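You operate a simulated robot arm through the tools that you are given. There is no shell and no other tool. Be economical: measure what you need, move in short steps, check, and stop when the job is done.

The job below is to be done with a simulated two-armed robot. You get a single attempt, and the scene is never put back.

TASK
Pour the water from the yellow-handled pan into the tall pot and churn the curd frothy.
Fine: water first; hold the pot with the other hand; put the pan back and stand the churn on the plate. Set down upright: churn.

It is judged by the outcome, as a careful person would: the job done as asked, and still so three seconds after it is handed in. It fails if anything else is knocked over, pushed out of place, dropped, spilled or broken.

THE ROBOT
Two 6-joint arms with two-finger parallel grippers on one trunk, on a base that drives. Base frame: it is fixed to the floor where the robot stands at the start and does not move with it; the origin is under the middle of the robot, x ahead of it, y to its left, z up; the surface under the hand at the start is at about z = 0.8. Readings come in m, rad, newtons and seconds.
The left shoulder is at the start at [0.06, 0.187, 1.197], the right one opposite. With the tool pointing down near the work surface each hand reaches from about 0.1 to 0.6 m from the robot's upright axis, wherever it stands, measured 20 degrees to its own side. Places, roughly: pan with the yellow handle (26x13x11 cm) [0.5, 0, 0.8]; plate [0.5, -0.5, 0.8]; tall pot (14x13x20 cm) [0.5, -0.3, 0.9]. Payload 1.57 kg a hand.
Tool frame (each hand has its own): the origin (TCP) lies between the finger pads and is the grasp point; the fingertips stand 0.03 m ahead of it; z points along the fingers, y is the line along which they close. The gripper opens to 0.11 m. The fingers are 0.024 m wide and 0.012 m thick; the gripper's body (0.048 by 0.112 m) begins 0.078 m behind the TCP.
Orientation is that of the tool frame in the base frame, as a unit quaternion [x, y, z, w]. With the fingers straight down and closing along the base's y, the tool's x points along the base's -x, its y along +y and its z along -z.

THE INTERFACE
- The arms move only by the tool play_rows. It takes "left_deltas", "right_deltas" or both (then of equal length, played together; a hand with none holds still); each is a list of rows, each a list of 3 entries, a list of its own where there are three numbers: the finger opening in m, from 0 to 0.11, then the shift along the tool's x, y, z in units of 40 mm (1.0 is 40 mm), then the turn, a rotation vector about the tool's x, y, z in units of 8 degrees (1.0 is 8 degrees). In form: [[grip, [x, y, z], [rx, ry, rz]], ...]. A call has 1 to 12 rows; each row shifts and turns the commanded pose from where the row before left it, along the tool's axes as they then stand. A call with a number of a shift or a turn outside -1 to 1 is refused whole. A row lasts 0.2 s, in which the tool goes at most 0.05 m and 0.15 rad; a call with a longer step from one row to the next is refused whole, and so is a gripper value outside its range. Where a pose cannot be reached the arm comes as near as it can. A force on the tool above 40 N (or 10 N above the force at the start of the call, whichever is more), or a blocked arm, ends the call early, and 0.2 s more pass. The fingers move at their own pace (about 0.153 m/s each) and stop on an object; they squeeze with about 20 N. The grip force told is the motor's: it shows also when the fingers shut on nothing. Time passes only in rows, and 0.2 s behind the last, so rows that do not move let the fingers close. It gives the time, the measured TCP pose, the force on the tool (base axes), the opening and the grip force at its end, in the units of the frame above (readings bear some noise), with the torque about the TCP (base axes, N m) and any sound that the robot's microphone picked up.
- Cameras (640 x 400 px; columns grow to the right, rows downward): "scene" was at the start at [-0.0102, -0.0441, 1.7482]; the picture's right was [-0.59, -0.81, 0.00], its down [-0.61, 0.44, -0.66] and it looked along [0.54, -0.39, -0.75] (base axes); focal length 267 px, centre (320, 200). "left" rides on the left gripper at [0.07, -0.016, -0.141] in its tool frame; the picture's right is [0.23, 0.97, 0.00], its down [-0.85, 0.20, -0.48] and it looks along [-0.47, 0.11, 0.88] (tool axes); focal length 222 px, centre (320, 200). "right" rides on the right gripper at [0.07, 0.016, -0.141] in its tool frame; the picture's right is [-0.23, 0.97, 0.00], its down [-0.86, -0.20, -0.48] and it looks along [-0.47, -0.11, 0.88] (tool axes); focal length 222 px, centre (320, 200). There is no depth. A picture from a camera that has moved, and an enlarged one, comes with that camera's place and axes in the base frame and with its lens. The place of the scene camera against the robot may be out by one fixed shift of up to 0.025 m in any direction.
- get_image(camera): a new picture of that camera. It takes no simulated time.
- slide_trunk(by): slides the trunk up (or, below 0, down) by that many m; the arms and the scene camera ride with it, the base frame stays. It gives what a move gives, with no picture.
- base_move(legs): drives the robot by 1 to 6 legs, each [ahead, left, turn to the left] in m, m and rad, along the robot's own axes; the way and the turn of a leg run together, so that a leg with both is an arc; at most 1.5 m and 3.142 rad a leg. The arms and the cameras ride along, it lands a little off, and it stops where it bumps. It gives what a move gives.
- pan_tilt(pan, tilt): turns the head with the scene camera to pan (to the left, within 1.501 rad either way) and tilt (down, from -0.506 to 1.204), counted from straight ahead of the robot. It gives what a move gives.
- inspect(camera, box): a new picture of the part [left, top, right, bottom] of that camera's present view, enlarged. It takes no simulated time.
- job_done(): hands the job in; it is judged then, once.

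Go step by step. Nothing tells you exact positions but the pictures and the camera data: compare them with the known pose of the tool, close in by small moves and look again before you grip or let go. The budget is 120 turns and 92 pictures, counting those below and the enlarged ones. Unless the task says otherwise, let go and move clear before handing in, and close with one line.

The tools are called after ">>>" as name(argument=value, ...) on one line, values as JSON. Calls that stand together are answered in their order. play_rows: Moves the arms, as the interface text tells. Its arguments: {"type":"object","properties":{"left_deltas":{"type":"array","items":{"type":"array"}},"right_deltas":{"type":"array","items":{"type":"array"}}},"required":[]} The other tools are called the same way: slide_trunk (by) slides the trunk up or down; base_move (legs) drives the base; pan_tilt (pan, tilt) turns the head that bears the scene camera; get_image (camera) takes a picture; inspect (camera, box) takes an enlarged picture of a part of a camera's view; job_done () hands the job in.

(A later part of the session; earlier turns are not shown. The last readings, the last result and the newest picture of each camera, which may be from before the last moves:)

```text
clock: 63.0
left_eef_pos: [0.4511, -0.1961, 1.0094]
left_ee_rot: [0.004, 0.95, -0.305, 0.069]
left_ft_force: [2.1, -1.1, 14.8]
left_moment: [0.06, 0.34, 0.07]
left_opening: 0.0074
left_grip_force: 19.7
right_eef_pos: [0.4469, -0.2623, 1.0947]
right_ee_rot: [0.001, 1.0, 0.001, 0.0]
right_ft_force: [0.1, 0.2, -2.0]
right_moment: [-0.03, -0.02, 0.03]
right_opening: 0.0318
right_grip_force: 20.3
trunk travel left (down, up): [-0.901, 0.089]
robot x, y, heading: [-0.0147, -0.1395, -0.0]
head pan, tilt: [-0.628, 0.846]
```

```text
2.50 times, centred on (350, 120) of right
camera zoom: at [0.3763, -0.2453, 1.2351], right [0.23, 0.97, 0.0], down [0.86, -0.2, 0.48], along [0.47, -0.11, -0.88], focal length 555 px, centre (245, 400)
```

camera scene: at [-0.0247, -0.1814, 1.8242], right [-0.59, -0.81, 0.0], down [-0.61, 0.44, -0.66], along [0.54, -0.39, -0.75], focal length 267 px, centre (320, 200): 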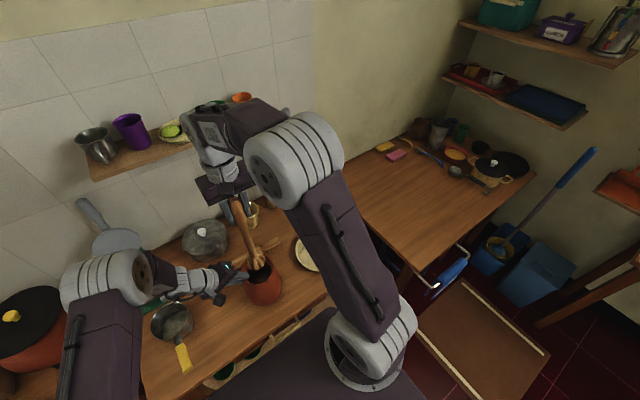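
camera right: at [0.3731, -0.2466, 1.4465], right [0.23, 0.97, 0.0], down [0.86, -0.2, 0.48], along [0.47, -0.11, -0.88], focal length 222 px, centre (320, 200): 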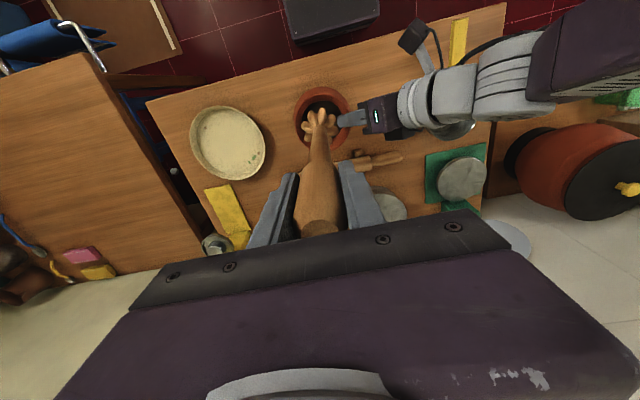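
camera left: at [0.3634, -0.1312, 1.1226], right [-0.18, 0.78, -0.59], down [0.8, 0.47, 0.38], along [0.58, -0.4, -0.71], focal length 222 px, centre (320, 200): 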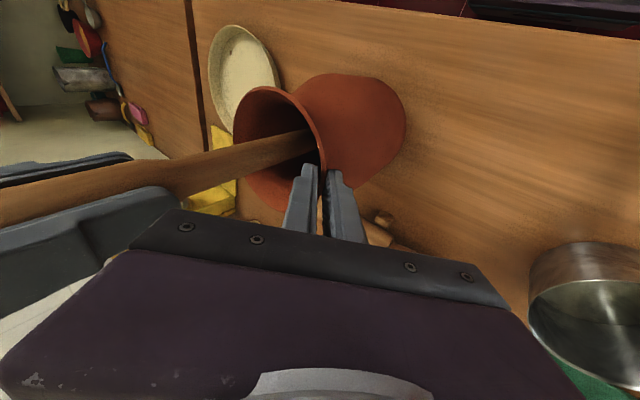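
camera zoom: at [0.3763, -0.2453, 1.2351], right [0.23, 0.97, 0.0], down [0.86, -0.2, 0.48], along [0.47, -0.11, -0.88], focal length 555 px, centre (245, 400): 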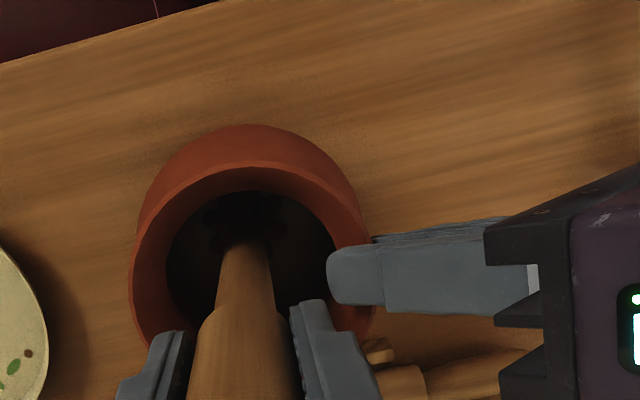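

The churn moves freely and the pot is steady. I'll relieve the slight left-hand preload and churn more vigorously with circles, strokes and twists.

>>> play_rows(left_deltas=[[0.0, [0, 0, -0.03], [0, 0, 0]], [0.0, [0, 0, 0], [0, 0, 0]], [0.0, [0, 0, 0], [0, 0, 0]], [0.0, [0, 0, 0], [0, 0, 0]], [0.0, [0, 0, 0], [0, 0, 0]], [0.0, [0, 0, 0], [0, 0, 0]], [0.0, [0, 0, 0], [0, 0, 0]], [0.0, [0, 0, 0], [0, 0, 0]], [0.0, [0, 0, 0], [0, 0, 0]], [0.0, [0, 0, 0], [0, 0, 0]], [0.0, [0, 0, 0], [0, 0, 0]], [0.0, [0, 0, 0], [0, 0, 0]]], right_deltas=[[0.0, [0.25, 0, 0], [0, 0, 1]], [0.0, [-0.25, 0.25, -0.25], [0, 0, 1]], [0.0, [-0.25, -0.25, -0.25], [0, 0, 1]], [0.0, [0.25, -0.25, 0.25], [0, 0, -1]], [0.0, [0.25, 0.25, 0.25], [0, 0, -1]], [0.0, [-0.25, 0.25, -0.25], [0, 0, -1]], [0.0, [-0.25, -0.25, -0.25], [0, 0, -1]], [0.0, [0.25, -0.25, 0.25], [0, 0, -1]], [0.0, [0.25, 0.25, 0.25], [0, 0, -1]], [0.0, [-0.25, 0, 0], [0, 0, 1]], [0.0, [0, 0, -0.5], [0, 0, 1]], [0.0, [0, 0, 0.5], [0, 0, 1]]])

>>> inspect(camera="scene", box=[210, 220, 310, 310])

```text
clock: 65.6
left_eef_pos: [0.4514, -0.1959, 1.01]
left_ee_rot: [0.003, 0.95, -0.305, 0.067]
left_ft_force: [-1.3, -2.3, 5.1]
left_moment: [0.12, 0.51, -0.01]
left_opening: 0.0073
left_grip_force: 19.7
right_eef_pos: [0.4457, -0.2587, 1.0939]
right_ee_rot: [0.001, 1.0, 0.0, 0.0]
right_ft_force: [0.1, -0.4, -0.9]
right_moment: [0.01, 0.02, 0.0]
right_opening: 0.0316
right_grip_force: 20.0
trunk travel left (down, up): [-0.901, 0.089]
robot x, y, heading: [-0.014, -0.1354, 0.004]
head pan, tilt: [-0.628, 0.846]
```

```text
4.44 times, centred on (260, 265) of scene
camera zoom: at [-0.0235, -0.1814, 1.8242], right [-0.59, -0.81, 0.0], down [-0.61, 0.44, -0.66], along [0.54, -0.39, -0.75], focal length 1186 px, centre (587, -89)
```

zoom: 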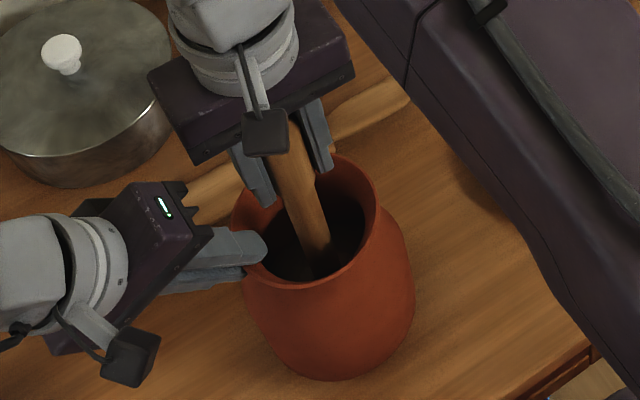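

Churning is going well. I'll lower the head another 8 mm and continue.

>>> play_rows(left_deltas=[[0.0, [0, 0, -0.01], [0, 0, 0]], [0.0, [0, 0, 0], [0, 0, 0]], [0.0, [0, 0, 0], [0, 0, 0]], [0.0, [0, 0, 0], [0, 0, 0]], [0.0, [0, 0, 0], [0, 0, 0]], [0.0, [0, 0, 0], [0, 0, 0]], [0.0, [0, 0, 0], [0, 0, 0]], [0.0, [0, 0, 0], [0, 0, 0]], [0.0, [0, 0, 0], [0, 0, 0]], [0.0, [0, 0, 0], [0, 0, 0]], [0.0, [0, 0, 0], [0, 0, 0]], [0.0, [0, 0, 0], [0, 0, 0]]], right_deltas=[[0.0, [0, 0, 0.2], [0, 0, 1]], [0.0, [0.25, 0, 0], [0, 0, 1]], [0.0, [-0.25, 0.25, -0.4], [0, 0, 1]], [0.0, [-0.25, -0.25, 0.4], [0, 0, 1]], [0.0, [0.25, -0.25, -0.4], [0, 0, 1]], [0.0, [0.25, 0.25, 0.4], [0, 0, 1]], [0.0, [-0.25, 0.25, -0.4], [0, 0, -1]], [0.0, [-0.25, -0.25, 0.4], [0, 0, -1]], [0.0, [0.25, -0.25, -0.4], [0, 0, -1]], [0.0, [0.25, 0.25, 0.4], [0, 0, -1]], [0.0, [-0.25, 0, -0.5], [0, 0, -1]], [0.0, [0, 0, 0.5], [0, 0, -1]]])

>>> play_rows(left_deltas=[[0.0, [0, 0, -0.01], [0, 0, 0]], [0.0, [0, 0, 0], [0, 0, 0]], [0.0, [0, 0, 0], [0, 0, 0]], [0.0, [0, 0, 0], [0, 0, 0]], [0.0, [0, 0, 0], [0, 0, 0]], [0.0, [0, 0, 0], [0, 0, 0]], [0.0, [0, 0, 0], [0, 0, 0]], [0.0, [0, 0, 0], [0, 0, 0]], [0.0, [0, 0, 0], [0, 0, 0]], [0.0, [0, 0, 0], [0, 0, 0]], [0.0, [0, 0, 0], [0, 0, 0]], [0.0, [0, 0, 0], [0, 0, 0]]], right_deltas=[[0.0, [0, 0, 0], [0, 0, -1]], [0.0, [0.25, 0, 0], [0, 0, -1]], [0.0, [-0.25, 0.25, -0.4], [0, 0, -1]], [0.0, [-0.25, -0.25, 0.4], [0, 0, -1]], [0.0, [0.25, -0.25, -0.4], [0, 0, -1]], [0.0, [0.25, 0.25, 0.4], [0, 0, -1]], [0.0, [-0.25, 0.25, -0.4], [0, 0, 1]], [0.0, [-0.25, -0.25, 0.4], [0, 0, 1]], [0.0, [0.25, -0.25, -0.4], [0, 0, 1]], [0.0, [0.25, 0.25, 0.4], [0, 0, 1]], [0.0, [-0.25, 0, -0.5], [0, 0, 1]], [0.0, [0, 0, 0.5], [0, 0, 1]]])

>>> inspect(camera="right", box=[280, 80, 380, 160])

```text
clock: 68.2
left_eef_pos: [0.4517, -0.1955, 1.0086]
left_ee_rot: [0.003, 0.95, -0.305, 0.068]
left_ft_force: [0.8, -2.3, 1.4]
left_moment: [0.2, 0.3, -0.04]
left_opening: 0.0074
left_grip_force: 20.0
right_eef_pos: [0.4411, -0.2621, 1.0852]
right_ee_rot: [0.0, 1.0, -0.001, 0.0]
right_ft_force: [0.5, -0.4, -1.4]
right_moment: [-0.02, 0.01, -0.03]
right_opening: 0.0315
right_grip_force: 19.6
trunk travel left (down, up): [-0.901, 0.089]
robot x, y, heading: [-0.0185, -0.1382, 0.001]
head pan, tilt: [-0.628, 0.846]
```

```text
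clock: 70.8
left_eef_pos: [0.451, -0.1988, 1.0098]
left_ee_rot: [0.004, 0.951, -0.303, 0.067]
left_ft_force: [1.2, -2.0, -0.7]
left_moment: [0.26, 0.09, 0.05]
left_opening: 0.0071
left_grip_force: 19.8
right_eef_pos: [0.4437, -0.2617, 1.0851]
right_ee_rot: [0.001, 1.0, 0.0, 0.0]
right_ft_force: [0.7, -0.3, -2.4]
right_moment: [0.06, -0.01, 0.01]
right_opening: 0.0318
right_grip_force: 20.0
trunk travel left (down, up): [-0.901, 0.089]
robot x, y, heading: [-0.0137, -0.1366, 0.001]
head pan, tilt: [-0.628, 0.846]
```

```text
5.00 times, centred on (330, 120) of right
camera zoom: at [0.3736, -0.2455, 1.2265], right [0.23, 0.97, 0.0], down [0.85, -0.2, 0.48], along [0.47, -0.11, -0.88], focal length 1111 px, centre (270, 600)
```

zoom: 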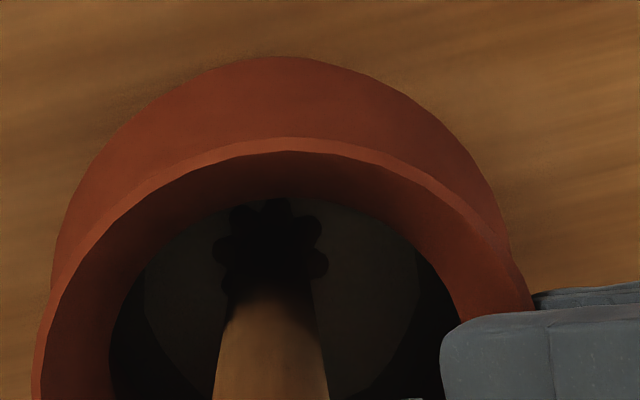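

I can see the curd surface with the head mostly submerged. I'll keep churning with shorter strokes, then check for froth.

>>> play_rows(left_deltas=[[0.0, [0, 0, 0], [0, 0, 0]], [0.0, [0, 0, 0], [0, 0, 0]], [0.0, [0, 0, 0], [0, 0, 0]], [0.0, [0, 0, 0], [0, 0, 0]], [0.0, [0, 0, 0], [0, 0, 0]], [0.0, [0, 0, 0], [0, 0, 0]], [0.0, [0, 0, 0], [0, 0, 0]], [0.0, [0, 0, 0], [0, 0, 0]], [0.0, [0, 0, 0], [0, 0, 0]], [0.0, [0, 0, 0], [0, 0, 0]], [0.0, [0, 0, 0], [0, 0, 0]], [0.0, [0, 0, 0], [0, 0, 0]]], right_deltas=[[0.0, [-0.1, 0, 0], [0, 0, 1]], [0.0, [0.25, 0, 0], [0, 0, 1]], [0.0, [-0.25, 0.25, -0.2], [0, 0, 1]], [0.0, [-0.25, -0.25, 0.2], [0, 0, 1]], [0.0, [0.25, -0.25, -0.2], [0, 0, 1]], [0.0, [0.25, 0.25, 0.2], [0, 0, 1]], [0.0, [-0.25, 0.25, -0.2], [0, 0, -1]], [0.0, [-0.25, -0.25, 0.2], [0, 0, -1]], [0.0, [0.25, -0.25, -0.2], [0, 0, -1]], [0.0, [0.25, 0.25, 0.2], [0, 0, -1]], [0.0, [-0.25, 0, -0.3], [0, 0, -1]], [0.0, [0, 0, 0.3], [0, 0, -1]]])

>>> play_rows(left_deltas=[[0.0, [0, 0, 0], [0, 0, 0]], [0.0, [0, 0, 0], [0, 0, 0]], [0.0, [0, 0, 0], [0, 0, 0]], [0.0, [0, 0, 0], [0, 0, 0]], [0.0, [0, 0, 0], [0, 0, 0]], [0.0, [0, 0, 0], [0, 0, 0]], [0.0, [0, 0, 0], [0, 0, 0]], [0.0, [0, 0, 0], [0, 0, 0]], [0.0, [0, 0, 0], [0, 0, 0]], [0.0, [0, 0, 0], [0, 0, 0]], [0.0, [0, 0, 0], [0, 0, 0]], [0.0, [0, 0, 0], [0, 0, 0]]], right_deltas=[[0.0, [0, 0, 0], [0, 0, -1]], [0.0, [0.25, 0, 0], [0, 0, -1]], [0.0, [-0.25, 0.25, -0.2], [0, 0, -1]], [0.0, [-0.25, -0.25, 0.2], [0, 0, -1]], [0.0, [0.25, -0.25, -0.2], [0, 0, -1]], [0.0, [0.25, 0.25, 0.2], [0, 0, -1]], [0.0, [-0.25, 0.25, -0.2], [0, 0, 1]], [0.0, [-0.25, -0.25, 0.2], [0, 0, 1]], [0.0, [0.25, -0.25, -0.2], [0, 0, 1]], [0.0, [0.25, 0.25, 0.2], [0, 0, 1]], [0.0, [-0.25, 0, -0.3], [0, 0, 1]], [0.0, [0, 0, 0.3], [0, 0, 1]]])

>>> inspect(camera="right", box=[280, 80, 380, 160])

```text
clock: 73.4
left_eef_pos: [0.4511, -0.1972, 1.0092]
left_ee_rot: [0.004, 0.95, -0.304, 0.068]
left_ft_force: [0.2, -2.3, 1.0]
left_moment: [0.16, 0.06, 0.02]
left_opening: 0.0074
left_grip_force: 20.4
right_eef_pos: [0.4449, -0.2619, 1.0859]
right_ee_rot: [-0.001, 1.0, 0.0, 0.0]
right_ft_force: [-1.0, -0.2, -1.4]
right_moment: [-0.01, 0.01, 0.0]
right_opening: 0.0313
right_grip_force: 20.1
trunk travel left (down, up): [-0.901, 0.089]
robot x, y, heading: [-0.0138, -0.1351, -0.002]
head pan, tilt: [-0.628, 0.846]
```

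```text
clock: 76.0
left_eef_pos: [0.4513, -0.1964, 1.0109]
left_ee_rot: [0.003, 0.95, -0.304, 0.068]
left_ft_force: [0.9, -0.9, 1.4]
left_moment: [0.24, 0.08, 0.04]
left_opening: 0.0073
left_grip_force: 20.4
right_eef_pos: [0.4439, -0.2621, 1.0877]
right_ee_rot: [0.002, 1.0, 0.0, 0.001]
right_ft_force: [0.5, -0.4, -2.2]
right_moment: [-0.01, 0.04, 0.03]
right_opening: 0.0318
right_grip_force: 19.4
trunk travel left (down, up): [-0.901, 0.089]
robot x, y, heading: [-0.0126, -0.1371, 0.0]
head pan, tilt: [-0.628, 0.846]
```

```text
5.00 times, centred on (330, 120) of right
camera zoom: at [0.3747, -0.2466, 1.228], right [0.23, 0.97, 0.0], down [0.85, -0.2, 0.48], along [0.47, -0.11, -0.88], focal length 1111 px, centre (270, 600)
```

zoom: 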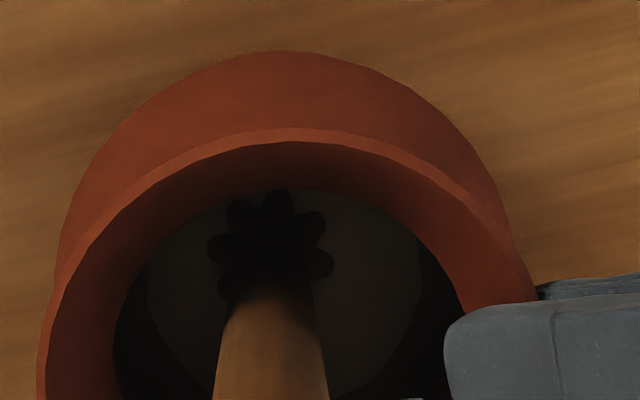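

Everything is stable with the head at the surface level. I'll push two more vigorous rounds, slightly wider and faster, and compare.

>>> play_rows(left_deltas=[[0.0, [0, 0, 0], [0, 0, 0]], [0.0, [0, 0, 0], [0, 0, 0]], [0.0, [0, 0, 0], [0, 0, 0]], [0.0, [0, 0, 0], [0, 0, 0]], [0.0, [0, 0, 0], [0, 0, 0]], [0.0, [0, 0, 0], [0, 0, 0]], [0.0, [0, 0, 0], [0, 0, 0]], [0.0, [0, 0, 0], [0, 0, 0]], [0.0, [0, 0, 0], [0, 0, 0]], [0.0, [0, 0, 0], [0, 0, 0]], [0.0, [0, 0, 0], [0, 0, 0]], [0.0, [0, 0, 0], [0, 0, 0]]], right_deltas=[[0.0, [-0.1, 0, 0], [0, 0, 1]], [0.0, [0.3, 0, -0.3], [0, 0, 1]], [0.0, [-0.3, 0.3, 0.3], [0, 0, 1]], [0.0, [-0.3, -0.3, -0.3], [0, 0, -1]], [0.0, [0.3, -0.3, 0.3], [0, 0, -1]], [0.0, [0.3, 0.3, -0.3], [0, 0, -1]], [0.0, [-0.3, 0.3, 0.3], [0, 0, -1]], [0.0, [-0.3, -0.3, -0.3], [0, 0, -1]], [0.0, [0.3, -0.3, 0.3], [0, 0, -1]], [0.0, [0.3, 0.3, -0.3], [0, 0, 1]], [0.0, [-0.3, 0, 0.3], [0, 0, 1]], [0.0, [0, 0, 0], [0, 0, 1]]])

>>> play_rows(left_deltas=[[0.0, [0, 0, 0], [0, 0, 0]], [0.0, [0, 0, 0], [0, 0, 0]], [0.0, [0, 0, 0], [0, 0, 0]], [0.0, [0, 0, 0], [0, 0, 0]], [0.0, [0, 0, 0], [0, 0, 0]], [0.0, [0, 0, 0], [0, 0, 0]], [0.0, [0, 0, 0], [0, 0, 0]], [0.0, [0, 0, 0], [0, 0, 0]], [0.0, [0, 0, 0], [0, 0, 0]], [0.0, [0, 0, 0], [0, 0, 0]], [0.0, [0, 0, 0], [0, 0, 0]], [0.0, [0, 0, 0], [0, 0, 0]]], right_deltas=[[0.0, [0, 0, 0], [0, 0, 1]], [0.0, [0.3, 0, -0.3], [0, 0, 1]], [0.0, [-0.3, 0.3, 0.3], [0, 0, 1]], [0.0, [-0.3, -0.3, -0.3], [0, 0, -1]], [0.0, [0.3, -0.3, 0.3], [0, 0, -1]], [0.0, [0.3, 0.3, -0.3], [0, 0, -1]], [0.0, [-0.3, 0.3, 0.3], [0, 0, -1]], [0.0, [-0.3, -0.3, -0.3], [0, 0, -1]], [0.0, [0.3, -0.3, 0.3], [0, 0, -1]], [0.0, [0.3, 0.3, -0.3], [0, 0, 1]], [0.0, [-0.3, 0, 0.3], [0, 0, 1]], [0.0, [0, 0, 0], [0, 0, 1]]])

>>> inspect(camera="right", box=[280, 80, 380, 160])

```text
clock: 78.6
left_eef_pos: [0.45, -0.1952, 1.0105]
left_ee_rot: [0.004, 0.95, -0.304, 0.067]
left_ft_force: [2.4, -1.0, 0.5]
left_moment: [0.21, -0.12, 0.14]
left_opening: 0.007
left_grip_force: 19.7
right_eef_pos: [0.4442, -0.2666, 1.086]
right_ee_rot: [0.001, 1.0, 0.001, 0.0]
right_ft_force: [0.4, 0.2, -2.0]
right_moment: [0.0, 0.01, -0.02]
right_opening: 0.0319
right_grip_force: 19.9
trunk travel left (down, up): [-0.901, 0.089]
robot x, y, heading: [-0.0157, -0.1339, -0.003]
head pan, tilt: [-0.628, 0.846]
```

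```text
clock: 81.2
left_eef_pos: [0.451, -0.1964, 1.0097]
left_ee_rot: [0.004, 0.95, -0.303, 0.068]
left_ft_force: [2.6, -1.9, 2.2]
left_moment: [0.2, -0.09, 0.1]
left_opening: 0.007
left_grip_force: 20.0
right_eef_pos: [0.4426, -0.2714, 1.0855]
right_ee_rot: [0.0, 1.0, 0.001, 0.0]
right_ft_force: [-0.4, 0.0, -2.1]
right_moment: [-0.01, -0.01, 0.02]
right_opening: 0.0317
right_grip_force: 19.8
trunk travel left (down, up): [-0.901, 0.089]
robot x, y, heading: [-0.0154, -0.1368, -0.0]
head pan, tilt: [-0.628, 0.846]
```

```text
5.00 times, centred on (330, 120) of right
camera zoom: at [0.372, -0.2555, 1.2263], right [0.23, 0.97, 0.0], down [0.85, -0.2, 0.48], along [0.47, -0.11, -0.88], focal length 1111 px, centre (270, 600)
```

zoom: 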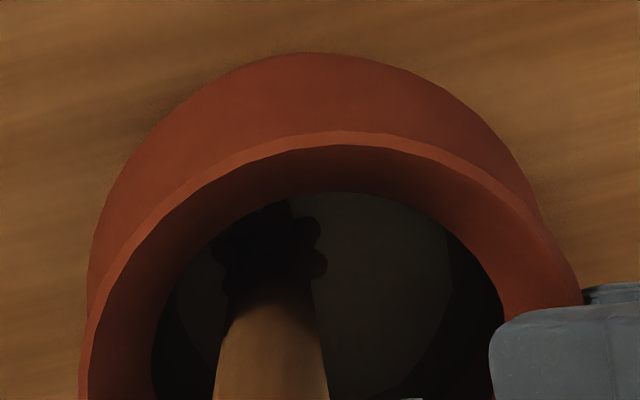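

The head drifted about 1 cm, so I'll recentre and continue several rounds.

>>> play_rows(left_deltas=[[0.0, [0, 0, 0], [0, 0, 0]], [0.0, [0, 0, 0], [0, 0, 0]], [0.0, [0, 0, 0], [0, 0, 0]], [0.0, [0, 0, 0], [0, 0, 0]], [0.0, [0, 0, 0], [0, 0, 0]], [0.0, [0, 0, 0], [0, 0, 0]], [0.0, [0, 0, 0], [0, 0, 0]], [0.0, [0, 0, 0], [0, 0, 0]], [0.0, [0, 0, 0], [0, 0, 0]], [0.0, [0, 0, 0], [0, 0, 0]], [0.0, [0, 0, 0], [0, 0, 0]], [0.0, [0, 0, 0], [0, 0, 0]]], right_deltas=[[0.0, [-0.15, 0.25, 0], [0, 0, 0]], [0.0, [0.3, 0, -0.3], [0, 0, 1]], [0.0, [-0.3, 0.3, 0.3], [0, 0, 1]], [0.0, [-0.3, -0.3, -0.3], [0, 0, -1]], [0.0, [0.3, -0.3, 0.3], [0, 0, -1]], [0.0, [0.3, 0.3, -0.3], [0, 0, -1]], [0.0, [-0.3, 0.3, 0.3], [0, 0, -1]], [0.0, [-0.3, -0.3, -0.3], [0, 0, 1]], [0.0, [0.3, -0.3, 0.3], [0, 0, 1]], [0.0, [0.3, 0.3, -0.3], [0, 0, 1]], [0.0, [-0.3, 0, 0.3], [0, 0, -1]], [0.0, [0, 0, 0], [0, 0, 0]]])

>>> play_rows(left_deltas=[[0.0, [0, 0, 0], [0, 0, 0]], [0.0, [0, 0, 0], [0, 0, 0]], [0.0, [0, 0, 0], [0, 0, 0]], [0.0, [0, 0, 0], [0, 0, 0]], [0.0, [0, 0, 0], [0, 0, 0]], [0.0, [0, 0, 0], [0, 0, 0]], [0.0, [0, 0, 0], [0, 0, 0]], [0.0, [0, 0, 0], [0, 0, 0]], [0.0, [0, 0, 0], [0, 0, 0]], [0.0, [0, 0, 0], [0, 0, 0]], [0.0, [0, 0, 0], [0, 0, 0]], [0.0, [0, 0, 0], [0, 0, 0]]], right_deltas=[[0.0, [0.3, 0, -0.3], [0, 0, -1]], [0.0, [-0.3, -0.3, 0.3], [0, 0, -1]], [0.0, [-0.3, 0.3, -0.3], [0, 0, 1]], [0.0, [0.3, 0.3, 0.3], [0, 0, 1]], [0.0, [0.3, -0.3, -0.3], [0, 0, 1]], [0.0, [-0.3, -0.3, 0.3], [0, 0, 1]], [0.0, [-0.3, 0.3, -0.3], [0, 0, -1]], [0.0, [0.3, 0.3, 0.3], [0, 0, -1]], [0.0, [0.3, -0.3, -0.3], [0, 0, -1]], [0.0, [-0.3, 0, 0.3], [0, 0, 1]], [0.0, [0, 0, -0.4], [0, 0, 1]], [0.0, [0, 0, 0.4], [0, 0, -1]]])

```text
clock: 83.8
left_eef_pos: [0.4511, -0.1956, 1.0102]
left_ee_rot: [0.004, 0.95, -0.304, 0.068]
left_ft_force: [1.6, -1.7, 2.9]
left_moment: [0.13, -0.04, 0.09]
left_opening: 0.0071
left_grip_force: 19.9
right_eef_pos: [0.4479, -0.2647, 1.0841]
right_ee_rot: [0.0, 1.0, 0.0, -0.001]
right_ft_force: [-0.1, 0.1, -1.5]
right_moment: [0.02, -0.03, -0.03]
right_opening: 0.0315
right_grip_force: 20.1
trunk travel left (down, up): [-0.901, 0.089]
robot x, y, heading: [-0.0139, -0.1377, -0.001]
head pan, tilt: [-0.628, 0.846]
```

```text
clock: 86.4
left_eef_pos: [0.4502, -0.1959, 1.0093]
left_ee_rot: [0.004, 0.95, -0.305, 0.068]
left_ft_force: [-0.5, -1.2, 6.8]
left_moment: [0.19, 0.3, -0.04]
left_opening: 0.0074
left_grip_force: 20.0
right_eef_pos: [0.4473, -0.262, 1.0853]
right_ee_rot: [0.0, 1.0, 0.0, 0.0]
right_ft_force: [0.6, -0.6, -1.5]
right_moment: [-0.05, -0.01, -0.05]
right_opening: 0.0315
right_grip_force: 20.0
trunk travel left (down, up): [-0.901, 0.089]
robot x, y, heading: [-0.0144, -0.1408, -0.003]
head pan, tilt: [-0.628, 0.846]
```

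Checking the surface of the curd.

>>> inspect(camera="right", box=[290, 95, 370, 150])

>>> inspect(camera="left", box=[220, 80, 340, 210])

```text
7.27 times, centred on (330, 122) of right
camera zoom: at [0.377, -0.2459, 1.2272], right [0.23, 0.97, 0.0], down [0.86, -0.2, 0.48], along [0.47, -0.11, -0.88], focal length 1615 px, centre (247, 764)
```

zoom: 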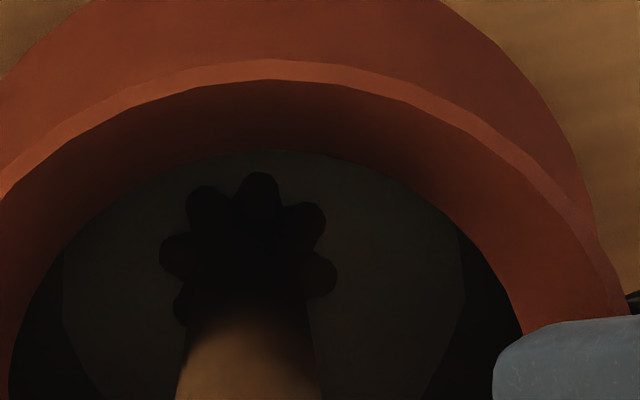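

```text
3.08 times, centred on (280, 145) of left
camera zoom: at [0.3631, -0.1309, 1.1232], right [-0.18, 0.79, -0.59], down [0.8, 0.47, 0.38], along [0.58, -0.4, -0.71], focal length 684 px, centre (443, 369)
```

zoom: 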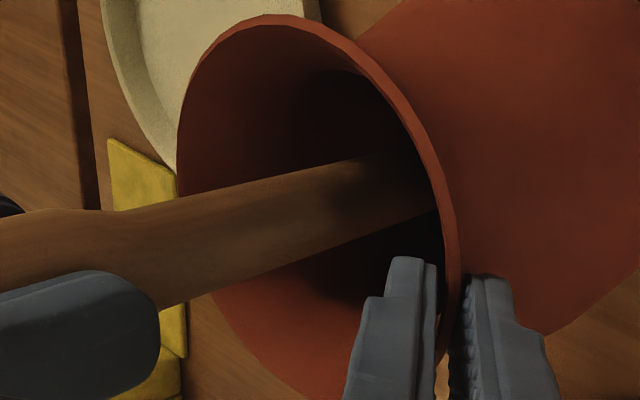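

The head sits in the curd and both grips are steady. I'll add several more rounds so the curd is well churned.

>>> play_rows(left_deltas=[[0.0, [0, 0, -0.01], [0, 0, 0]], [0.0, [0, 0, 0], [0, 0, 0]], [0.0, [0, 0, 0], [0, 0, 0]], [0.0, [0, 0, 0], [0, 0, 0]], [0.0, [0, 0, 0], [0, 0, 0]], [0.0, [0, 0, 0], [0, 0, 0]], [0.0, [0, 0, 0], [0, 0, 0]], [0.0, [0, 0, 0], [0, 0, 0]], [0.0, [0, 0, 0], [0, 0, 0]], [0.0, [0, 0, 0], [0, 0, 0]], [0.0, [0, 0, 0], [0, 0, 0]], [0.0, [0, 0, 0], [0, 0, 0]]], right_deltas=[[0.0, [0, 0, -0.3], [0, 0, 1]], [0.0, [0, 0, 0.3], [0, 0, 1]], [0.0, [0, 0, -0.3], [0, 0, 1]], [0.0, [0, 0, 0.3], [0, 0, -1]], [0.0, [0, 0, -0.3], [0, 0, -1]], [0.0, [0, 0, 0.3], [0, 0, -1]], [0.0, [0, 0, -0.3], [0, 0, -1]], [0.0, [0, 0, 0.3], [0, 0, -1]], [0.0, [0, 0, -0.3], [0, 0, -1]], [0.0, [0, 0, 0.3], [0, 0, 1]], [0.0, [0, 0, -0.3], [0, 0, 1]], [0.0, [0, 0, 0.3], [0, 0, 1]]])

>>> play_rows(left_deltas=[[0.0, [0, 0, -0.01], [0, 0, 0]], [0.0, [0, 0, 0], [0, 0, 0]], [0.0, [0, 0, 0], [0, 0, 0]], [0.0, [0, 0, 0], [0, 0, 0]], [0.0, [0, 0, 0], [0, 0, 0]], [0.0, [0, 0, 0], [0, 0, 0]], [0.0, [0, 0, 0], [0, 0, 0]], [0.0, [0, 0, 0], [0, 0, 0]], [0.0, [0, 0, 0], [0, 0, 0]], [0.0, [0, 0, 0], [0, 0, 0]], [0.0, [0, 0, 0], [0, 0, 0]], [0.0, [0, 0, 0], [0, 0, 0]]], right_deltas=[[0.0, [0.3, 0, 0], [0, 0, 0]], [0.0, [-0.3, 0.3, 0], [0, 0, 0]], [0.0, [-0.3, -0.3, 0], [0, 0, 0]], [0.0, [0.3, -0.3, 0], [0, 0, 0]], [0.0, [0.3, 0.3, 0], [0, 0, 0]], [0.0, [-0.3, 0.3, 0], [0, 0, 0]], [0.0, [-0.3, -0.3, 0], [0, 0, 0]], [0.0, [0.3, -0.3, 0], [0, 0, 0]], [0.0, [0.3, 0.3, 0], [0, 0, 0]], [0.0, [-0.3, 0, 0], [0, 0, 0]], [0.0, [0, 0, -0.3], [0, 0, 0]], [0.0, [0, 0, 0.3], [0, 0, 0]]])

>>> play_rows(left_deltas=[[0.0, [0, 0, -0.01], [0, 0, 0]], [0.0, [0, 0, 0], [0, 0, 0]], [0.0, [0, 0, 0], [0, 0, 0]], [0.0, [0, 0, 0], [0, 0, 0]], [0.0, [0, 0, 0], [0, 0, 0]], [0.0, [0, 0, 0], [0, 0, 0]], [0.0, [0, 0, 0], [0, 0, 0]], [0.0, [0, 0, 0], [0, 0, 0]], [0.0, [0, 0, 0], [0, 0, 0]], [0.0, [0, 0, 0], [0, 0, 0]], [0.0, [0, 0, 0], [0, 0, 0]], [0.0, [0, 0, 0], [0, 0, 0]]], right_deltas=[[0.0, [0, 0, -0.3], [0, 0, 1]], [0.0, [0, 0, 0.3], [0, 0, 1]], [0.0, [0, 0, -0.3], [0, 0, 1]], [0.0, [0, 0, 0.3], [0, 0, -1]], [0.0, [0, 0, -0.3], [0, 0, -1]], [0.0, [0, 0, 0.3], [0, 0, -1]], [0.0, [0, 0, -0.3], [0, 0, -1]], [0.0, [0, 0, 0.3], [0, 0, -1]], [0.0, [0, 0, -0.3], [0, 0, -1]], [0.0, [0, 0, 0.3], [0, 0, 1]], [0.0, [0, 0, -0.3], [0, 0, 1]], [0.0, [0, 0, 0.3], [0, 0, 1]]])

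>>> inspect(camera="right", box=[280, 80, 380, 160])

```text
clock: 89.0
left_eef_pos: [0.4517, -0.1949, 1.0093]
left_ee_rot: [0.003, 0.95, -0.305, 0.066]
left_ft_force: [0.5, -2.0, 1.1]
left_moment: [0.23, 0.17, -0.03]
left_opening: 0.0074
left_grip_force: 19.9
right_eef_pos: [0.4453, -0.2607, 1.0846]
right_ee_rot: [0.001, 1.0, 0.0, 0.0]
right_ft_force: [-1.1, -0.2, -2.6]
right_moment: [0.02, 0.0, -0.03]
right_opening: 0.0316
right_grip_force: 20.3
trunk travel left (down, up): [-0.901, 0.089]
robot x, y, heading: [-0.0131, -0.1377, -0.004]
head pan, tilt: [-0.628, 0.846]
```

```text
clock: 91.6
left_eef_pos: [0.4512, -0.195, 1.0105]
left_ee_rot: [0.004, 0.95, -0.304, 0.067]
left_ft_force: [-0.2, 1.7, 0.1]
left_moment: [0.33, 0.14, -0.08]
left_opening: 0.0072
left_grip_force: 19.9
right_eef_pos: [0.4474, -0.2602, 1.0858]
right_ee_rot: [0.0, 1.0, 0.0, 0.0]
right_ft_force: [0.5, 0.6, -1.7]
right_moment: [0.02, 0.01, 0.04]
right_opening: 0.0317
right_grip_force: 20.0
trunk travel left (down, up): [-0.901, 0.089]
robot x, y, heading: [-0.0105, -0.1375, -0.0]
head pan, tilt: [-0.628, 0.846]
```

```text
clock: 94.2
left_eef_pos: [0.4506, -0.1942, 1.011]
left_ee_rot: [0.003, 0.95, -0.305, 0.068]
left_ft_force: [-0.1, 2.8, 0.4]
left_moment: [0.37, -0.08, 0.07]
left_opening: 0.0072
left_grip_force: 20.5
right_eef_pos: [0.4458, -0.26, 1.0855]
right_ee_rot: [0.002, 1.0, 0.0, -0.001]
right_ft_force: [-0.1, -0.1, -2.9]
right_moment: [0.0, -0.02, 0.0]
right_opening: 0.0318
right_grip_force: 20.1
trunk travel left (down, up): [-0.901, 0.089]
robot x, y, heading: [-0.015, -0.1363, -0.003]
head pan, tilt: [-0.628, 0.846]
```

```text
5.00 times, centred on (330, 120) of right
camera zoom: at [0.3764, -0.244, 1.226], right [0.23, 0.97, 0.0], down [0.86, -0.2, 0.48], along [0.46, -0.11, -0.88], focal length 1111 px, centre (270, 600)
```

zoom: 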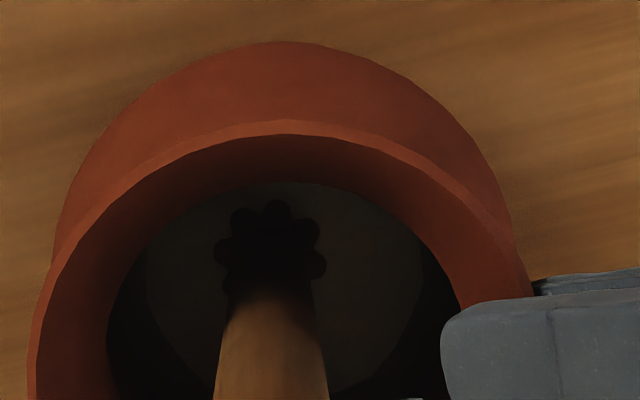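

About 35 s of churning is done. I'll release the pot, back the left hand off, and raise the churn slowly so it drips inside.

>>> play_rows(left_deltas=[[0.02, [0, 0, 0], [0, 0, 0]], [0.03, [0, 0, 0], [0, 0, 0]], [0.03, [0, 0, 0], [0, 0, 0]], [0.03, [0, 0, -0.6], [0, 0, 0]], [0.03, [0, 0, -0.9], [0, 0, 0]], [0.03, [0, 0, -0.9], [0, 0, 0]], [0.03, [0, 0, -0.9], [0, 0, 0]], [0.03, [0, 0, 0], [0, 0, 0]]])

>>> play_rows(right_deltas=[[0.0, [-0.06, 0, -0.4], [0, 0, 0]], [0.0, [0, 0, -0.5], [0, 0, 0]], [0.0, [0, 0, -0.5], [0, 0, 0]], [0.0, [0, 0, -0.5], [0, 0, 0]], [0.0, [0, 0, 0], [0, 0, 0]], [0.0, [0, 0, 0], [0, 0, 0]], [0.0, [0, 0, 0], [0, 0, 0]]])

>>> inspect(camera="right", box=[270, 60, 390, 160])

```text
clock: 96.0
left_eef_pos: [0.433, -0.1191, 1.1176]
left_ee_rot: [0.003, 0.95, -0.305, 0.067]
left_ft_force: [0.3, -1.0, 0.4]
left_moment: [-0.02, -0.01, 0.01]
left_opening: 0.03
left_grip_force: 0.0
right_eef_pos: [0.4464, -0.2609, 1.0853]
right_ee_rot: [0.0, 1.0, 0.0, 0.0]
right_ft_force: [-0.1, 0.1, -0.7]
right_moment: [-0.02, -0.01, 0.01]
right_opening: 0.0316
right_grip_force: 19.7
trunk travel left (down, up): [-0.901, 0.089]
robot x, y, heading: [-0.0106, -0.1363, 0.005]
head pan, tilt: [-0.628, 0.846]
```

```text
clock: 97.6
left_eef_pos: [0.433, -0.1177, 1.1162]
left_ee_rot: [0.003, 0.95, -0.304, 0.068]
left_ft_force: [0.2, -0.4, 0.2]
left_moment: [-0.01, -0.01, 0.02]
left_opening: 0.0301
left_grip_force: 0.0
right_eef_pos: [0.4476, -0.2608, 1.163]
right_ee_rot: [0.0, 1.0, 0.0, 0.001]
right_ft_force: [-0.8, 0.6, -2.4]
right_moment: [-0.03, 0.01, -0.01]
right_opening: 0.0317
right_grip_force: 20.5
trunk travel left (down, up): [-0.901, 0.089]
robot x, y, heading: [-0.0166, -0.1372, 0.004]
head pan, tilt: [-0.628, 0.846]
```

```text
4.00 times, centred on (330, 110) of right
camera zoom: at [0.3778, -0.2452, 1.3033], right [0.23, 0.97, 0.0], down [0.86, -0.2, 0.48], along [0.47, -0.11, -0.88], focal length 888 px, centre (280, 560)
```

zoom: 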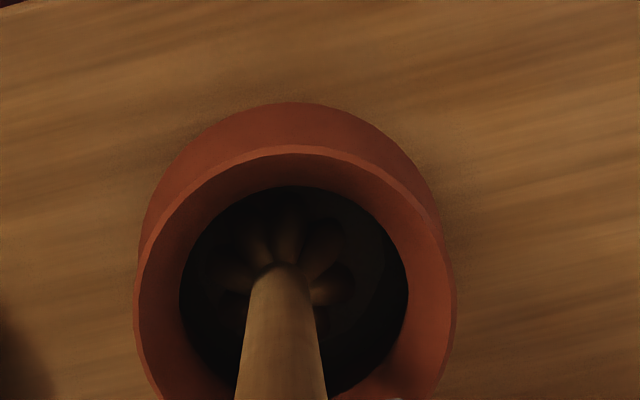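

The head is clear of the curd and intact. Raising it out of the neck.

>>> play_rows(right_deltas=[[0.0, [0, 0.1, -0.3], [0, 0, 0]], [0.0, [0, 0, -0.6], [0, 0, 0]], [0.0, [0, 0, -0.6], [0, 0, 0]], [0.0, [0, 0, -0.6], [0, 0, 0]], [0.0, [0, 0, -0.8], [0, 0, 0]], [0.0, [0, 0, -0.9], [0, 0, 0]], [0.0, [0, 0, -0.6], [0, 0, 0]], [0.0, [0, 0, 0], [0, 0, 0]], [0.0, [0, 0, 0], [0, 0, 0]]])

>>> get_image(camera="left")

>>> inspect(camera="scene", box=[200, 200, 370, 310])

```text
clock: 99.6
left_eef_pos: [0.4333, -0.1179, 1.1161]
left_ee_rot: [0.003, 0.95, -0.304, 0.068]
left_ft_force: [0.3, 0.4, -0.7]
left_moment: [0.02, 0.0, 0.02]
left_opening: 0.0297
left_grip_force: 0.1
right_eef_pos: [0.4492, -0.2559, 1.338]
right_ee_rot: [0.0, 1.0, 0.0, 0.0]
right_ft_force: [-0.3, -0.1, -1.6]
right_moment: [0.01, 0.01, 0.02]
right_opening: 0.0317
right_grip_force: 20.1
trunk travel left (down, up): [-0.901, 0.089]
robot x, y, heading: [-0.009, -0.142, -0.0]
head pan, tilt: [-0.628, 0.846]
```

```text
20 pictures are left
camera left: at [0.3458, -0.0526, 1.2299], right [-0.18, 0.79, -0.59], down [0.8, 0.47, 0.38], along [0.58, -0.4, -0.71], focal length 222 px, centre (320, 200)
```

left: 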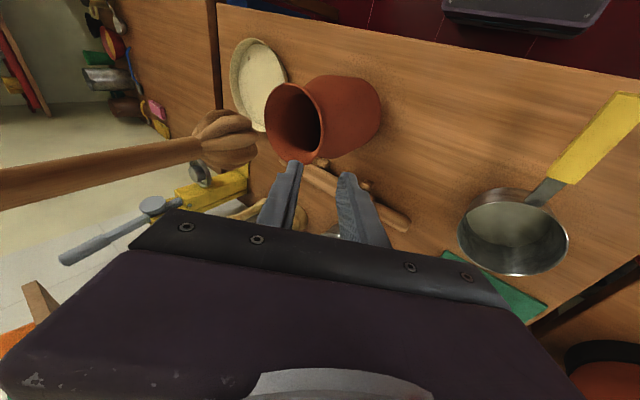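

```text
3.64 times, centred on (285, 255) of scene
camera zoom: at [-0.024, -0.1811, 1.8241], right [-0.59, -0.81, 0.0], down [-0.61, 0.44, -0.66], along [0.54, -0.39, -0.75], focal length 971 px, centre (447, 0)
```

zoom: 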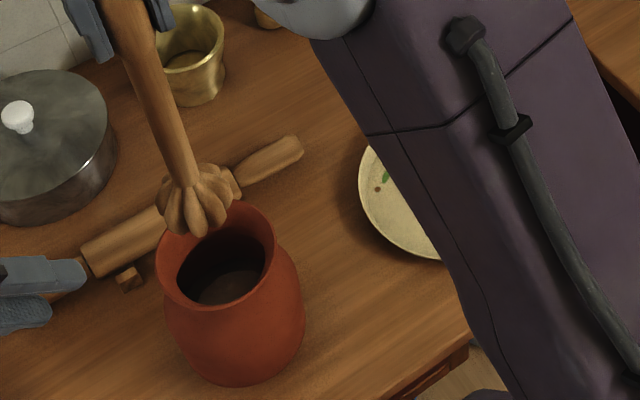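

Let me look closely at the curd surface.

>>> inspect(camera="scene", box=[238, 252, 288, 292])

>>> inspect(camera="right", box=[280, 80, 370, 160])

```text
10.00 times, centred on (263, 272) of scene
camera zoom: at [-0.024, -0.1811, 1.8241], right [-0.59, -0.81, 0.0], down [-0.61, 0.44, -0.66], along [0.54, -0.39, -0.75], focal length 2670 px, centre (890, -520)
```

zoom: 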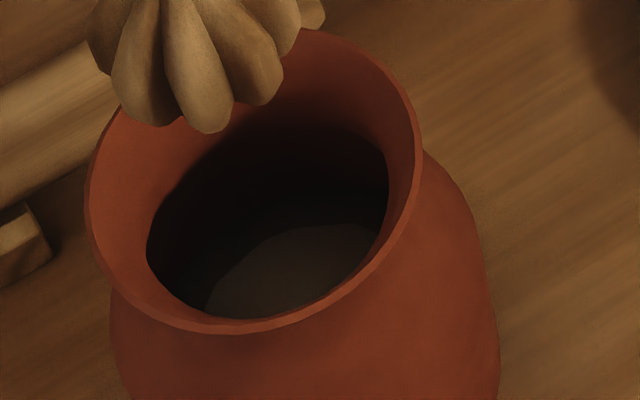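

```text
5.00 times, centred on (325, 120) of right
camera zoom: at [0.3798, -0.2399, 1.4783], right [0.23, 0.97, 0.0], down [0.86, -0.2, 0.48], along [0.47, -0.11, -0.88], focal length 1111 px, centre (295, 600)
```

zoom: 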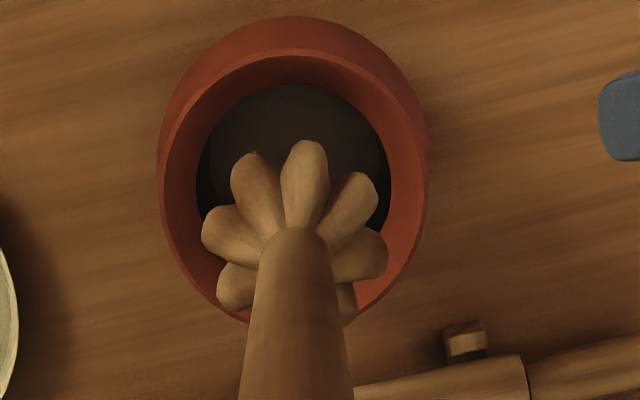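

>>> inspect(camera="right", box=[305, 92, 345, 117])

```text
16.00 times, centred on (325, 104) of right
camera zoom: at [0.3798, -0.2399, 1.4783], right [0.23, 0.97, 0.0], down [0.86, -0.2, 0.48], along [0.47, -0.11, -0.88], focal length 3554 px, centre (240, 1728)
```

zoom: 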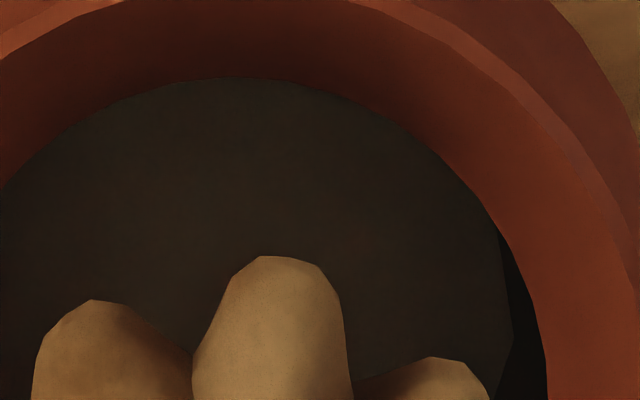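

The surface looks smooth, so I can't be sure it is frothy. The churn is centred over the mouth, so I'll go back in for a faster round with the pot held.

>>> play_rows(right_deltas=[[0.0, [0, 0, 0.5], [0, 0, 0]], [0.0, [0, 0, 0.52], [0, 0, 0]], [0.0, [0, 0, 0.52], [0, 0, 0]], [0.0, [0, 0, 0.52], [0, 0, 0]], [0.0, [0, 0, 0.52], [0, 0, 0]], [0.0, [0, 0, 0.52], [0, 0, 0]], [0.0, [0, 0, 0.52], [0, 0, 0]], [0.0, [0, 0, 0.52], [0, 0, 0]], [0.0, [0, 0, 0.52], [0, 0, 0]], [0.0, [0, 0, 0.52], [0, 0, 0]], [0.0, [0, 0, 0.52], [0, 0, 0]], [0.0, [0, 0, 0.5], [0, 0, 0]]])

>>> play_rows(left_deltas=[[0.034, [0, 0, 0.8], [0, 0, 0]], [0.034, [0, 0, 0.8], [0, 0, 0]], [0.034, [0, 0, 0.6], [0, 0, 0]], [0.034, [0, 0, 0.6], [0, 0, 0]], [0.034, [0, 0, 0], [0, 0, 0]]])

>>> get_image(camera="left")

```text
clock: 102.2
left_eef_pos: [0.4346, -0.1182, 1.1172]
left_ee_rot: [0.004, 0.95, -0.304, 0.067]
left_ft_force: [-0.1, 0.1, -0.3]
left_moment: [-0.01, 0.01, -0.01]
left_opening: 0.0301
left_grip_force: 0.0
right_eef_pos: [0.4497, -0.2571, 1.0895]
right_ee_rot: [0.0, 1.0, 0.001, 0.001]
right_ft_force: [0.7, -0.7, -2.5]
right_moment: [-0.05, 0.01, 0.0]
right_opening: 0.0316
right_grip_force: 20.4
trunk travel left (down, up): [-0.901, 0.089]
robot x, y, heading: [-0.0157, -0.137, 0.001]
head pan, tilt: [-0.628, 0.846]
```

```text
clock: 103.4
left_eef_pos: [0.4489, -0.1847, 1.0255]
left_ee_rot: [0.004, 0.95, -0.306, 0.067]
left_ft_force: [-0.5, -0.6, 0.2]
left_moment: [0.03, 0.01, 0.02]
left_opening: 0.0338
left_grip_force: 0.1
right_eef_pos: [0.449, -0.2578, 1.0896]
right_ee_rot: [0.0, 1.0, -0.001, 0.0]
right_ft_force: [-0.3, -0.8, -2.5]
right_moment: [-0.04, 0.01, 0.0]
right_opening: 0.0318
right_grip_force: 19.9
trunk travel left (down, up): [-0.901, 0.089]
robot x, y, heading: [-0.0147, -0.1345, -0.003]
head pan, tilt: [-0.628, 0.846]
```

```text
15 pictures are left
camera left: at [0.3602, -0.1201, 1.1396], right [-0.18, 0.79, -0.59], down [0.8, 0.47, 0.38], along [0.58, -0.4, -0.71], focal length 222 px, centre (320, 200)
```

left: 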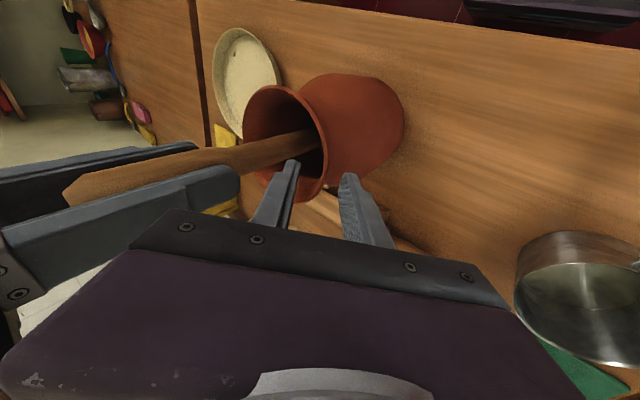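

The rim is between the fingers again. I'll close and churn faster.

>>> play_rows(left_deltas=[[0.034, [0, 0, 0.4], [0, 0, 0]], [0.034, [0, 0, 0], [0, 0, 0]], [0.02, [0, 0, 0], [0, 0, 0]], [0.0, [0, 0, 0], [0, 0, 0]], [0.0, [0, 0, 0], [0, 0, 0]], [0.0, [0, 0, 0], [0, 0, 0]]])

>>> play_rows(left_deltas=[[0.0, [0, 0, -0.01], [0, 0, 0]], [0.0, [0, 0, 0], [0, 0, 0]], [0.0, [0, 0, 0], [0, 0, 0]], [0.0, [0, 0, 0], [0, 0, 0]], [0.0, [0, 0, 0], [0, 0, 0]], [0.0, [0, 0, 0], [0, 0, 0]], [0.0, [0, 0, 0], [0, 0, 0]], [0.0, [0, 0, 0], [0, 0, 0]], [0.0, [0, 0, 0], [0, 0, 0]], [0.0, [0, 0, 0], [0, 0, 0]], [0.0, [0, 0, 0], [0, 0, 0]], [0.0, [0, 0, 0], [0, 0, 0]]], right_deltas=[[0.0, [0.3, 0, 0.1], [0, 0, 1]], [0.0, [-0.6, 0, 0], [0, 0, -1]], [0.0, [0.6, 0, 0], [0, 0, 1]], [0.0, [-0.6, 0, 0], [0, 0, -1]], [0.0, [0.6, 0, 0], [0, 0, 1]], [0.0, [-0.6, 0, 0], [0, 0, -1]], [0.0, [0.3, 0, 0], [0, 0, 1]], [0.0, [0, 0, -0.7], [0, 0, -1]], [0.0, [0, 0, 0.7], [0, 0, 1]], [0.0, [0, 0, -0.7], [0, 0, -1]], [0.0, [0, 0, 0.7], [0, 0, 1]], [0.0, [0, 0, 0], [0, 0, -1]]])

>>> inspect(camera="right", box=[250, 40, 450, 200])

```text
clock: 104.8
left_eef_pos: [0.4496, -0.1939, 1.0126]
left_ee_rot: [0.004, 0.95, -0.304, 0.068]
left_ft_force: [-1.3, 2.8, -0.6]
left_moment: [0.37, 0.17, -0.06]
left_opening: 0.0066
left_grip_force: 20.1
right_eef_pos: [0.4484, -0.2563, 1.0904]
right_ee_rot: [0.0, 1.0, 0.0, 0.0]
right_ft_force: [0.3, -0.4, -1.7]
right_moment: [0.02, 0.01, -0.01]
right_opening: 0.0316
right_grip_force: 19.5
trunk travel left (down, up): [-0.901, 0.089]
robot x, y, heading: [-0.0103, -0.1389, -0.001]
head pan, tilt: [-0.628, 0.846]
```

```text
clock: 107.4
left_eef_pos: [0.4502, -0.1936, 1.0139]
left_ee_rot: [0.004, 0.95, -0.306, 0.068]
left_ft_force: [-0.6, 3.2, -0.3]
left_moment: [0.36, -0.04, -0.02]
left_opening: 0.0067
left_grip_force: 20.1
right_eef_pos: [0.4483, -0.2647, 1.0856]
right_ee_rot: [0.0, 1.0, 0.0, 0.0]
right_ft_force: [-0.3, -0.2, -2.6]
right_moment: [-0.01, -0.04, 0.0]
right_opening: 0.0315
right_grip_force: 20.0
trunk travel left (down, up): [-0.901, 0.089]
robot x, y, heading: [-0.0138, -0.1392, -0.001]
head pan, tilt: [-0.628, 0.846]
```

```text
2.50 times, centred on (350, 120) of right
camera zoom: at [0.3786, -0.2493, 1.2261], right [0.23, 0.97, 0.0], down [0.86, -0.2, 0.48], along [0.47, -0.11, -0.88], focal length 555 px, centre (245, 400)
```

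zoom: 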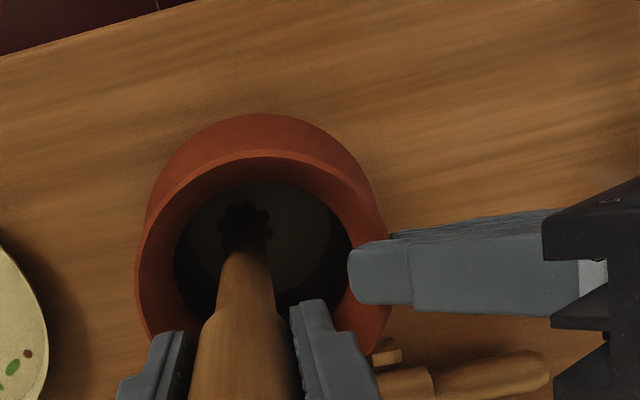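

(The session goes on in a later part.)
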